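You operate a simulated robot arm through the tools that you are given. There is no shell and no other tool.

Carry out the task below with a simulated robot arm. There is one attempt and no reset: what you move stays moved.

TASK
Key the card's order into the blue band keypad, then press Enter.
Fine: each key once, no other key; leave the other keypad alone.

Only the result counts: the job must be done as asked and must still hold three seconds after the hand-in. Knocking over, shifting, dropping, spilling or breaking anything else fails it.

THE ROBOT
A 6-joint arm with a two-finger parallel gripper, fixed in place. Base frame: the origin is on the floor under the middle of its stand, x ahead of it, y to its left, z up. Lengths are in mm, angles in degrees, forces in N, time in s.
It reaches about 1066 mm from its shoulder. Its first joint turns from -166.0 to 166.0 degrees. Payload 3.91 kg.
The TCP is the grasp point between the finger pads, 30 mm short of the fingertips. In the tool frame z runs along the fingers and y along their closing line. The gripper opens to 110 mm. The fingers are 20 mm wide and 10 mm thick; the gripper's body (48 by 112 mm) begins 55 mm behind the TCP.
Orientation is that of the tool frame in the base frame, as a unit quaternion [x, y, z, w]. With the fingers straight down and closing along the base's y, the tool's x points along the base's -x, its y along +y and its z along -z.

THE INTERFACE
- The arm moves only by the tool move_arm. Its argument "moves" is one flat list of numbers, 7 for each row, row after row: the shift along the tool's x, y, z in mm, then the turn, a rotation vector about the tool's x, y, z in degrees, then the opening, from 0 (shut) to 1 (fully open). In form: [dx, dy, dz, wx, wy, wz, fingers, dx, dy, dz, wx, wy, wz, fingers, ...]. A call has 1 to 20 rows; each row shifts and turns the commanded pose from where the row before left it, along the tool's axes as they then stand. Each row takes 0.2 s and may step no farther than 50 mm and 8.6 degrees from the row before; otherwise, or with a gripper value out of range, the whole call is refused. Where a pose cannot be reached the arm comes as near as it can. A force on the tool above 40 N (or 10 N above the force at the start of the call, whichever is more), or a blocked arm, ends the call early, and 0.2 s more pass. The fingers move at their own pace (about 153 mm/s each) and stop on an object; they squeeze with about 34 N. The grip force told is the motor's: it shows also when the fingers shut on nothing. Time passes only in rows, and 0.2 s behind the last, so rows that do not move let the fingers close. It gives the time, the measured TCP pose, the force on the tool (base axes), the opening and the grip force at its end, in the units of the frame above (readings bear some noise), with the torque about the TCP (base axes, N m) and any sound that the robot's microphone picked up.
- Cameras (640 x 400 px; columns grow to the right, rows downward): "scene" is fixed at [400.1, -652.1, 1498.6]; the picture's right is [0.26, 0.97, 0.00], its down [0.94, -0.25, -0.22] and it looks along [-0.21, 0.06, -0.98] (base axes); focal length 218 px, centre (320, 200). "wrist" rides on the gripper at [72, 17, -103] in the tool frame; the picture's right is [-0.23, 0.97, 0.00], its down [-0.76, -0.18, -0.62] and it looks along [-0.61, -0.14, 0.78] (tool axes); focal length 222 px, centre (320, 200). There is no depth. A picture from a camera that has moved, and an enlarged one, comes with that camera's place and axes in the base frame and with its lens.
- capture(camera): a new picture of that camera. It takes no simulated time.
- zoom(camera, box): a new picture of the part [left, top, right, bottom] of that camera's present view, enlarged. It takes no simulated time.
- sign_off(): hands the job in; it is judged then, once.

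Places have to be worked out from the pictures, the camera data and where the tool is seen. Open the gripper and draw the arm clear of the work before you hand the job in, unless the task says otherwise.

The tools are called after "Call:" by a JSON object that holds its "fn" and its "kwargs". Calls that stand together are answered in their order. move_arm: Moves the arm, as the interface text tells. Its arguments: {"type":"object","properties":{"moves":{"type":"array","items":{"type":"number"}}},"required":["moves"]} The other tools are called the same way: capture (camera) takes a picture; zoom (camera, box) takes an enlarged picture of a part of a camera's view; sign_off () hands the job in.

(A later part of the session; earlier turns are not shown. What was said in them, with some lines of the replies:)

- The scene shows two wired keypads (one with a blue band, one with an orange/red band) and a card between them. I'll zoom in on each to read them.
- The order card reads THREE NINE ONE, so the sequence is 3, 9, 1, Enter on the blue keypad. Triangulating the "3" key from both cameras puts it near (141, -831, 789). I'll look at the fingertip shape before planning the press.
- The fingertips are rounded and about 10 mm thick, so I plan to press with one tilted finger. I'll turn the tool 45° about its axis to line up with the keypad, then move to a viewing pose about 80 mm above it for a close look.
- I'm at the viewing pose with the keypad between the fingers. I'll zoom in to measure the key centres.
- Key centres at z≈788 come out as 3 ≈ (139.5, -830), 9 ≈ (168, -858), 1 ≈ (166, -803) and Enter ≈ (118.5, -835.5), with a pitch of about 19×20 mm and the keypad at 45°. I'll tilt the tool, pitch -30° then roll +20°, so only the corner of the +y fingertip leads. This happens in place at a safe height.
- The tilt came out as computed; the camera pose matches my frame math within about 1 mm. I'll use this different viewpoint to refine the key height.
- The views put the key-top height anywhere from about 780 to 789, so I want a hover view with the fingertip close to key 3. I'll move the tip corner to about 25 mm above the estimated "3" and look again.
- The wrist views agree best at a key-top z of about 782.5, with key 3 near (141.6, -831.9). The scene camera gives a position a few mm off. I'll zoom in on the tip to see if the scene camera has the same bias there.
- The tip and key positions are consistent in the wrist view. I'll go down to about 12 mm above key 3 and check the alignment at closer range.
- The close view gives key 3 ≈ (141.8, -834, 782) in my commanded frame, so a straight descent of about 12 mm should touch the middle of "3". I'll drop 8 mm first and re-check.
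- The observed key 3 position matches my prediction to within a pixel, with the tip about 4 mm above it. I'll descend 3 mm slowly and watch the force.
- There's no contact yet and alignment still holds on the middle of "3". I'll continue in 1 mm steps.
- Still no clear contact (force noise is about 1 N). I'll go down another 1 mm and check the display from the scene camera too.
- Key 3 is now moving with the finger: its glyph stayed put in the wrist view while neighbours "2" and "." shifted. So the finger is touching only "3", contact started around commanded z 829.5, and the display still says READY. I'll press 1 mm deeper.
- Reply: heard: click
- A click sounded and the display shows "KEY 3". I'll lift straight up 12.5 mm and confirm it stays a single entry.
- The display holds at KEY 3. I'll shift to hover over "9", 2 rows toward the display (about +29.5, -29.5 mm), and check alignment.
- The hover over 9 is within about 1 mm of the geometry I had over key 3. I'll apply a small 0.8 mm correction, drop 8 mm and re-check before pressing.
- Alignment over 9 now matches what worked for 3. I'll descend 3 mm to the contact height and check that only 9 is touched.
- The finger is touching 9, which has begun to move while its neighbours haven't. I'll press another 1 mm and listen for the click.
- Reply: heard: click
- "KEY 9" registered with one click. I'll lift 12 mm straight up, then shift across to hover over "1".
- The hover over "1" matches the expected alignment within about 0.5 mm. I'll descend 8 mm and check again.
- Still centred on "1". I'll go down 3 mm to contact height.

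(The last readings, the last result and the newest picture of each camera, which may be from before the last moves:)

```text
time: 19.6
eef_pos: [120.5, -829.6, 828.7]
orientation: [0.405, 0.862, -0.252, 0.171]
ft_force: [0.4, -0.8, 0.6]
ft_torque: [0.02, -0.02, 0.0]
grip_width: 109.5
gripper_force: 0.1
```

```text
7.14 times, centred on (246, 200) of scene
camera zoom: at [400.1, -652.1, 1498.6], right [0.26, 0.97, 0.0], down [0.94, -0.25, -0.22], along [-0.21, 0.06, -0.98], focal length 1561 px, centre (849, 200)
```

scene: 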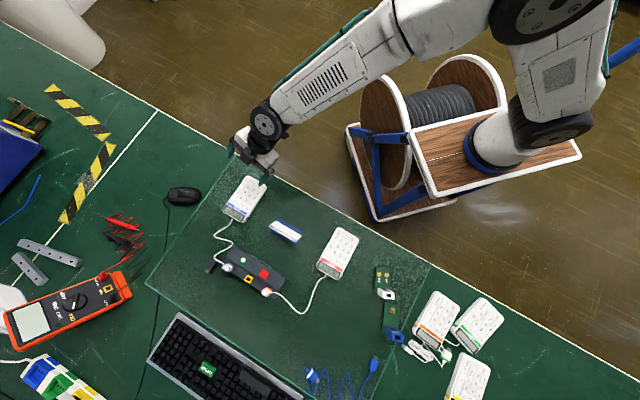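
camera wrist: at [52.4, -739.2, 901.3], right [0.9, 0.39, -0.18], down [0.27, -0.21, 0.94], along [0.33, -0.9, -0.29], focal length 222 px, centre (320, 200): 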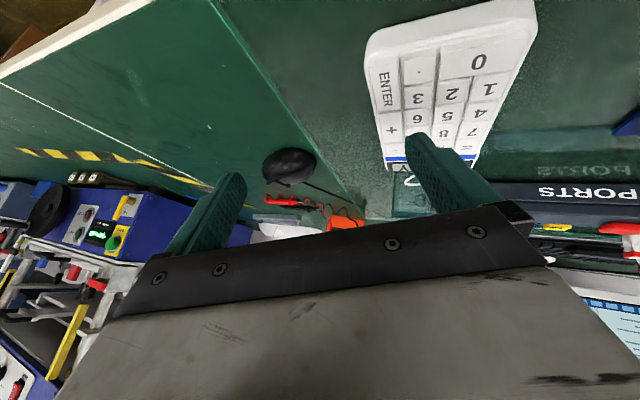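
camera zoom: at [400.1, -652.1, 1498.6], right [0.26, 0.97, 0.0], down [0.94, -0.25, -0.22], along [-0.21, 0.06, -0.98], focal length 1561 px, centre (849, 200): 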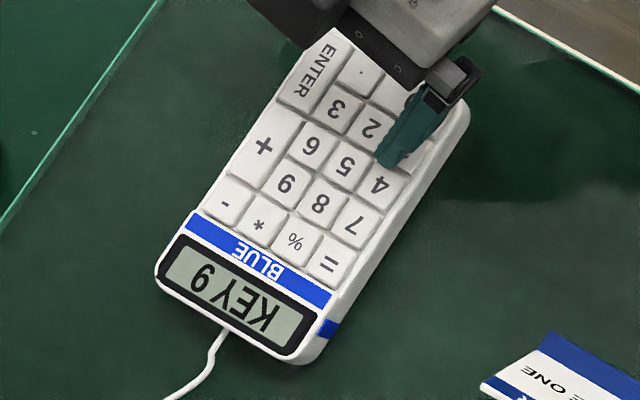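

Key 1 is just starting to depress while 0 and 2 stay up, and the display still reads KEY 9. I'll press 1 mm further.

Call:
{"fn": "move_arm", "kwargs": {"moves": [0.5, 0.296, 0.814, 0, 0, 0, 1]}}

Call:
{"fn": "zoom", "kwargs": {"camera": "scene", "box": [218, 172, 274, 228]}}

Call:
{"fn": "zoom", "kwargs": {"camera": "wrist", "box": [372, 80, 484, 150]}}

```text
time: 20.0
eef_pos: [121.1, -828.9, 826.4]
orientation: [0.406, 0.861, -0.254, 0.17]
ft_force: [-0.6, 0.1, 1.2]
ft_torque: [0.01, -0.02, 0.02]
grip_width: 110.0
gripper_force: 0.0
heard: click
```

```text
7.14 times, centred on (246, 200) of scene
camera zoom: at [400.1, -652.1, 1498.6], right [0.26, 0.97, 0.0], down [0.94, -0.25, -0.22], along [-0.21, 0.06, -0.98], focal length 1561 px, centre (849, 200)
```

zoom: 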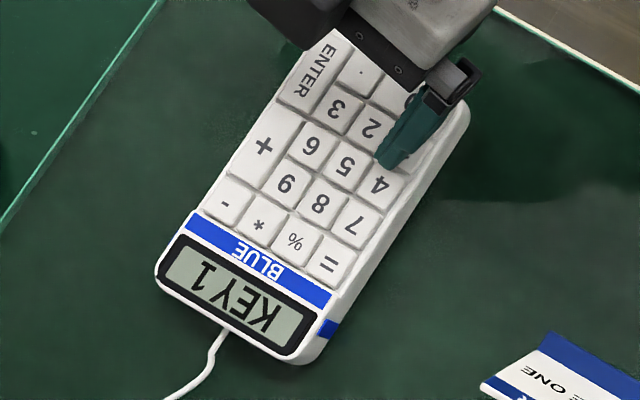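

```text
5.71 times, centred on (428, 115) of wrist
camera zoom: at [81.7, -715.5, 870.2], right [0.9, 0.39, -0.18], down [0.27, -0.21, 0.94], along [0.33, -0.9, -0.29], focal length 1269 px, centre (-297, 686)
```

zoom: 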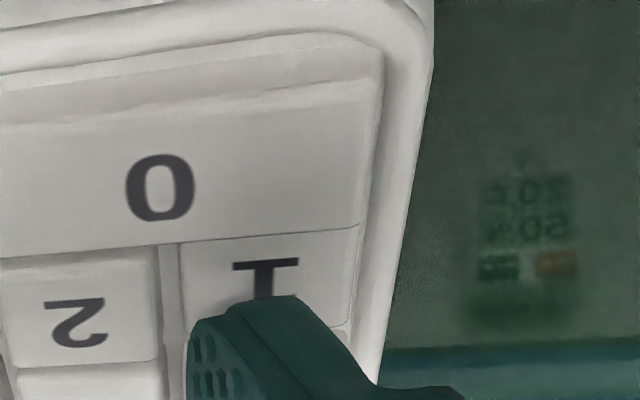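

"KEY 1" registered. I'll lift 12 mm and move to hover over the centre of the tall ENTER key.

Call:
{"fn": "move_arm", "kwargs": {"moves": [-3.0, -1.775, -4.885, 0, 0, 0, 1, -3.0, -1.775, -4.885, 0, 0, 0, 1, 0, 0, 0, 0, 0, 0, 1, 3.02, -18.98, 5.05, 0, 0, 0, 1, 3.02, -18.98, 5.05, 0, 0, 0, 1, 3.02, -18.98, 5.05, 0, 0, 0, 1, 0, 0, 0, 0, 0, 0, 1, 0, 0, 0, 0, 0, 0, 1]}}

Call:
{"fn": "zoom", "kwargs": {"camera": "wrist", "box": [372, 80, 484, 150]}}

Call:
{"fn": "zoom", "kwargs": {"camera": "scene", "box": [218, 172, 274, 228]}}

```text
time: 21.8
eef_pos: [71.2, -861.0, 839.2]
orientation: [0.406, 0.862, -0.252, 0.17]
ft_force: [0.3, -0.3, 0.4]
ft_torque: [-0.02, 0.0, 0.02]
grip_width: 110.0
gripper_force: 0.1
```

```text
5.71 times, centred on (428, 115) of wrist
camera zoom: at [32.2, -747.9, 882.8], right [0.9, 0.39, -0.18], down [0.27, -0.21, 0.94], along [0.33, -0.9, -0.29], focal length 1269 px, centre (-297, 686)
```

zoom: 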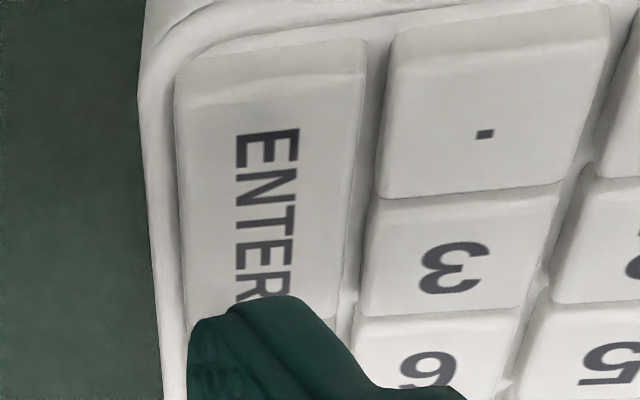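

```text
7.14 times, centred on (246, 200) of scene
camera zoom: at [400.1, -652.1, 1498.6], right [0.26, 0.97, 0.0], down [0.94, -0.25, -0.22], along [-0.21, 0.06, -0.98], focal length 1561 px, centre (849, 200)
```

zoom: 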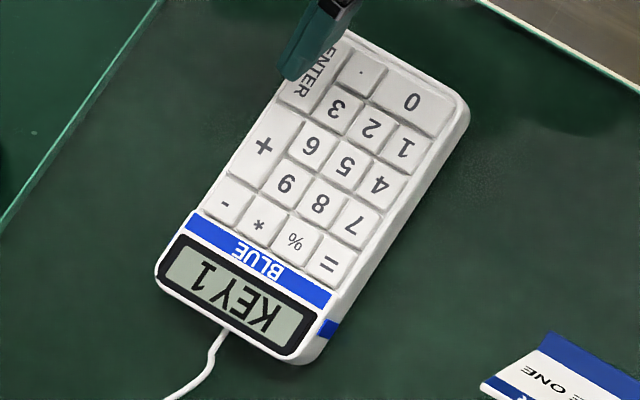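

The finger is centred over ENTER, with the text middle where key glyphs sat on earlier aligned hovers. I'll descend 8 mm and check.

Call:
{"fn": "move_arm", "kwargs": {"moves": [2.0, 1.185, 3.255, 0, 0, 0, 1, 2.0, 1.185, 3.255, 0, 0, 0, 1, 0, 0, 0, 0, 0, 0, 1, 0, 0, 0, 0, 0, 0, 1]}}

Call:
{"fn": "zoom", "kwargs": {"camera": "wrist", "box": [372, 80, 484, 150]}}

```text
time: 22.8
eef_pos: [72.5, -860.8, 830.7]
orientation: [0.406, 0.862, -0.253, 0.17]
ft_force: [0.4, -1.2, 0.3]
ft_torque: [0.01, -0.03, 0.01]
grip_width: 110.1
gripper_force: 0.0
```

```text
5.71 times, centred on (428, 115) of wrist
camera zoom: at [32.5, -748.4, 874.6], right [0.9, 0.39, -0.18], down [0.27, -0.21, 0.94], along [0.33, -0.9, -0.29], focal length 1269 px, centre (-297, 686)
```

zoom: 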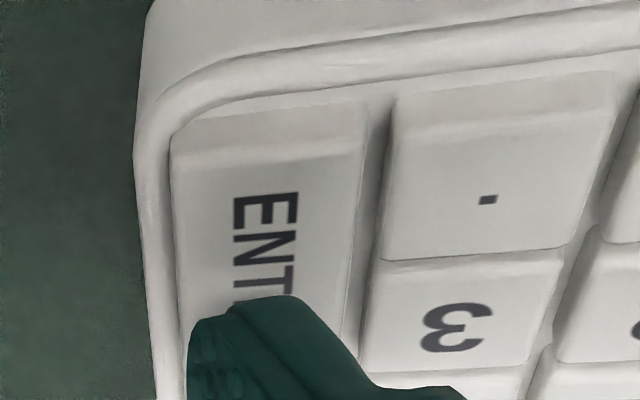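

The finger is still centred on ENTER, clear of "." and "3". I'll go down 3 mm to contact.

Call:
{"fn": "move_arm", "kwargs": {"moves": [0.5, 0.296, 0.814, 0, 0, 0, 1, 0.5, 0.296, 0.814, 0, 0, 0, 1, 0.5, 0.296, 0.814, 0, 0, 0, 1, 0, 0, 0, 0, 0, 0, 1]}}

Call:
{"fn": "zoom", "kwargs": {"camera": "wrist", "box": [372, 80, 484, 150]}}

Call:
{"fn": "zoom", "kwargs": {"camera": "scene", "box": [218, 172, 274, 228]}}

```text
time: 23.8
eef_pos: [72.6, -862.4, 828.3]
orientation: [0.405, 0.862, -0.253, 0.17]
ft_force: [-0.2, 0.1, 0.4]
ft_torque: [0.02, -0.02, -0.02]
grip_width: 110.0
gripper_force: 0.1
```

```text
5.71 times, centred on (428, 115) of wrist
camera zoom: at [32.8, -749.1, 871.8], right [0.9, 0.39, -0.18], down [0.27, -0.21, 0.94], along [0.33, -0.9, -0.29], focal length 1269 px, centre (-297, 686)
```

zoom: 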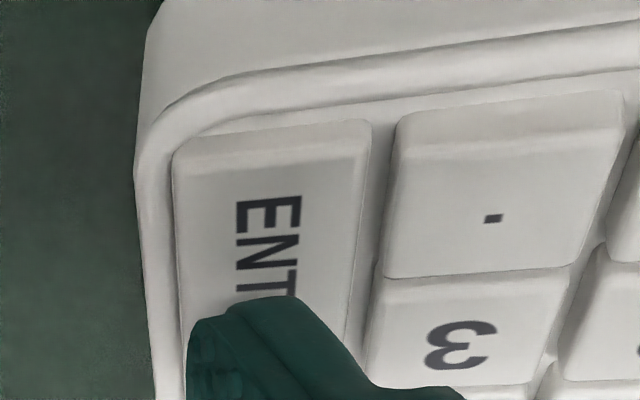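

```text
7.14 times, centred on (246, 200) of scene
camera zoom: at [400.1, -652.1, 1498.6], right [0.26, 0.97, 0.0], down [0.94, -0.25, -0.22], along [-0.21, 0.06, -0.98], focal length 1561 px, centre (849, 200)
```

zoom: 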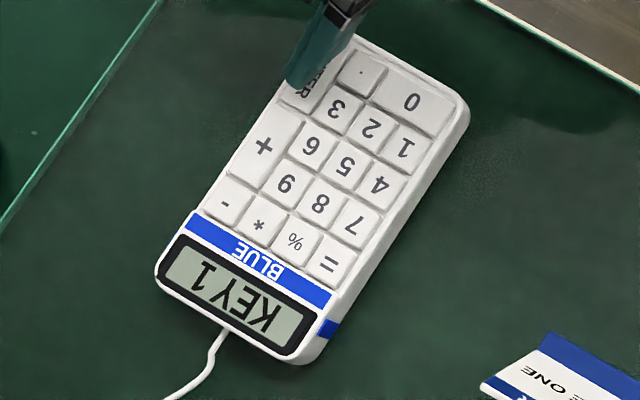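

ENTER is being touched and starting to move, with its neighbours still up and the display at KEY 1. I'll press another 1 mm.

Call:
{"fn": "move_arm", "kwargs": {"moves": [0.5, 0.296, 0.814, 0, 0, 0, 1]}}

Call:
{"fn": "zoom", "kwargs": {"camera": "scene", "box": [218, 172, 274, 228]}}

Call:
{"fn": "zoom", "kwargs": {"camera": "wrist", "box": [372, 80, 484, 150]}}

```text
time: 24.2
eef_pos: [72.5, -861.8, 827.7]
orientation: [0.405, 0.862, -0.253, 0.17]
ft_force: [0.7, -0.7, 0.4]
ft_torque: [0.0, -0.02, -0.03]
grip_width: 109.7
gripper_force: 0.0
heard: click
```

```text
7.14 times, centred on (246, 200) of scene
camera zoom: at [400.1, -652.1, 1498.6], right [0.26, 0.97, 0.0], down [0.94, -0.25, -0.22], along [-0.21, 0.06, -0.98], focal length 1561 px, centre (849, 200)
```

zoom: 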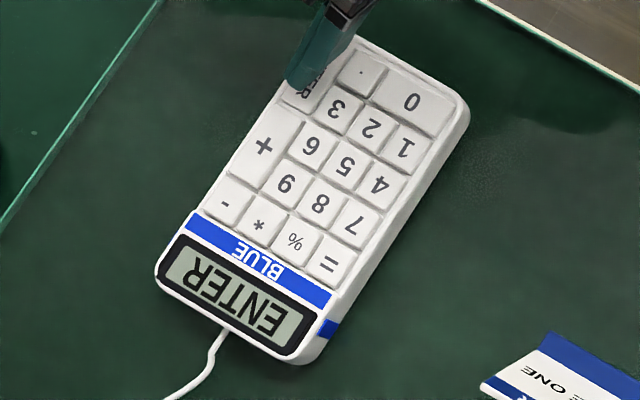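

```text
5.71 times, centred on (428, 115) of wrist
camera zoom: at [33.0, -748.9, 870.9], right [0.9, 0.39, -0.18], down [0.27, -0.21, 0.94], along [0.33, -0.9, -0.29], focal length 1269 px, centre (-297, 686)
```

zoom: 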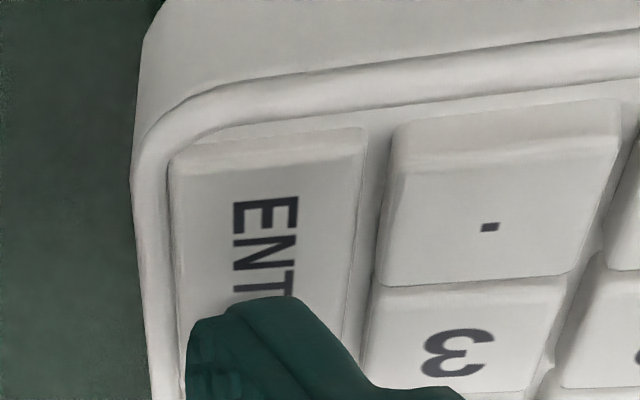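

"ENTER" is displayed after a single click. I'll lift straight up and draw the arm back toward the robot, away from the bench.

Call:
{"fn": "move_arm", "kwargs": {"moves": [-3.0, -1.775, -4.885, 0, 0, 0, 1, -3.0, -1.775, -4.885, 0, 0, 0, 1, -15.0, -8.886, -24.41, 0, 0, 0, 1, -20.0, -11.85, -32.55, 0, 0, 0, 1, -20.0, -11.85, -32.55, 0, 0, 0, 1, -20.0, -11.85, -32.55, 0, 0, 0, 1, 14.5, 15.82, -39.24, 0, 0, 0, 1, 14.5, 15.82, -39.24, 0, 0, 0, 1, 14.5, 15.82, -39.24, 0, 0, 0, 1, 14.5, 15.82, -39.24, 0, 0, 0, 1, 14.5, 15.82, -39.24, 0, 0, 0, 1, 0, 0, 0, 0, 0, 0, 1, 0, 0, 0, 0, 0, 0, 1]}}

Call:
{"fn": "capture", "kwargs": {"camera": "scene"}}

Call:
{"fn": "zoom", "kwargs": {"camera": "scene", "box": [210, 165, 290, 235]}}

Call:
{"fn": "zoom", "kwargs": {"camera": "scene", "box": [300, 215, 380, 285]}}

```text
time: 27.0
eef_pos: [74.0, -662.3, 1088.0]
orientation: [0.406, 0.861, -0.253, 0.17]
ft_force: [-0.1, -0.8, 0.8]
ft_torque: [0.03, 0.0, 0.0]
grip_width: 110.0
gripper_force: 0.2
```

```text
taken
```

scene: 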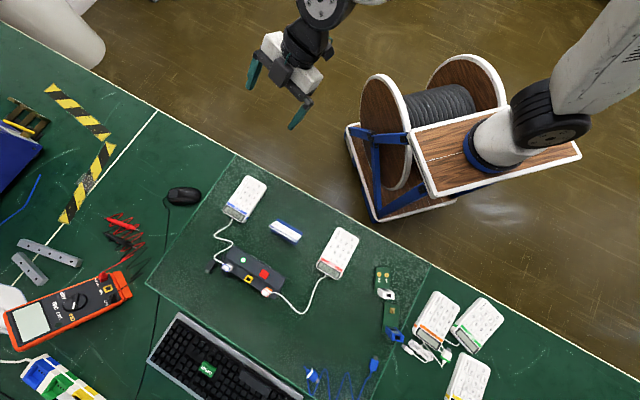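

```text
5.71 times, centred on (250, 200) of scene
camera zoom: at [400.1, -652.1, 1498.6], right [0.26, 0.97, 0.0], down [0.94, -0.25, -0.22], along [-0.21, 0.06, -0.98], focal length 1249 px, centre (720, 200)
```

zoom: 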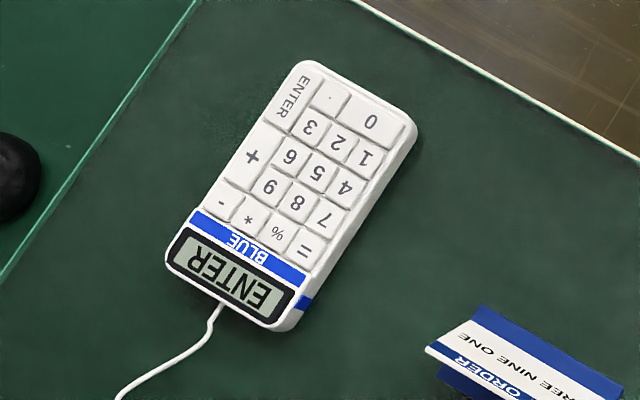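

```text
5.71 times, centred on (340, 250) of scene
camera zoom: at [400.1, -652.1, 1498.6], right [0.26, 0.97, 0.0], down [0.94, -0.25, -0.22], along [-0.21, 0.06, -0.98], focal length 1249 px, centre (206, -86)
```

zoom: 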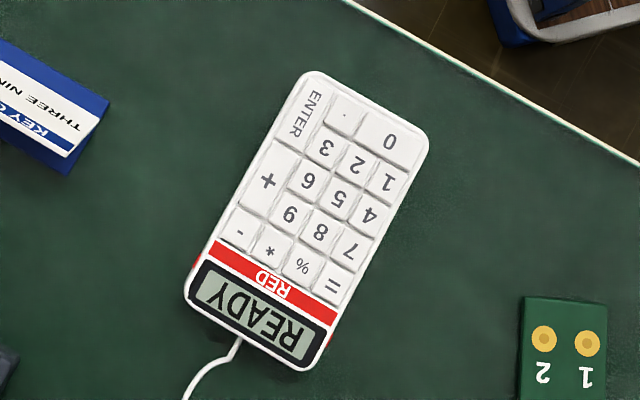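

The blue keypad shows ENTER and hasn't moved, the red keypad still reads READY, and the card and everything else in view are where they were. The arm is clear and the gripper open, so I'm handing in the job.

Call:
{"fn": "sign_off", "kwargs": {}}

```text
The job is handed in.
```

I keyed 3, 9, 1 and then Enter into the blue band keypad, following the card ("THREE NINE ONE"), and handed the job in.

- **Key presses:** each key gave one click, and the display showed KEY 3, KEY 9, KEY 1 and then ENTER. No other key registered.
- **Other keypad:** the red band keypad was not touched and still reads READY.
- **Surroundings:** the last pictures show the keypad, the card and everything else in view in their original places.
- **Arm:** it was drawn back clear of the bench with the gripper open before the hand-in.
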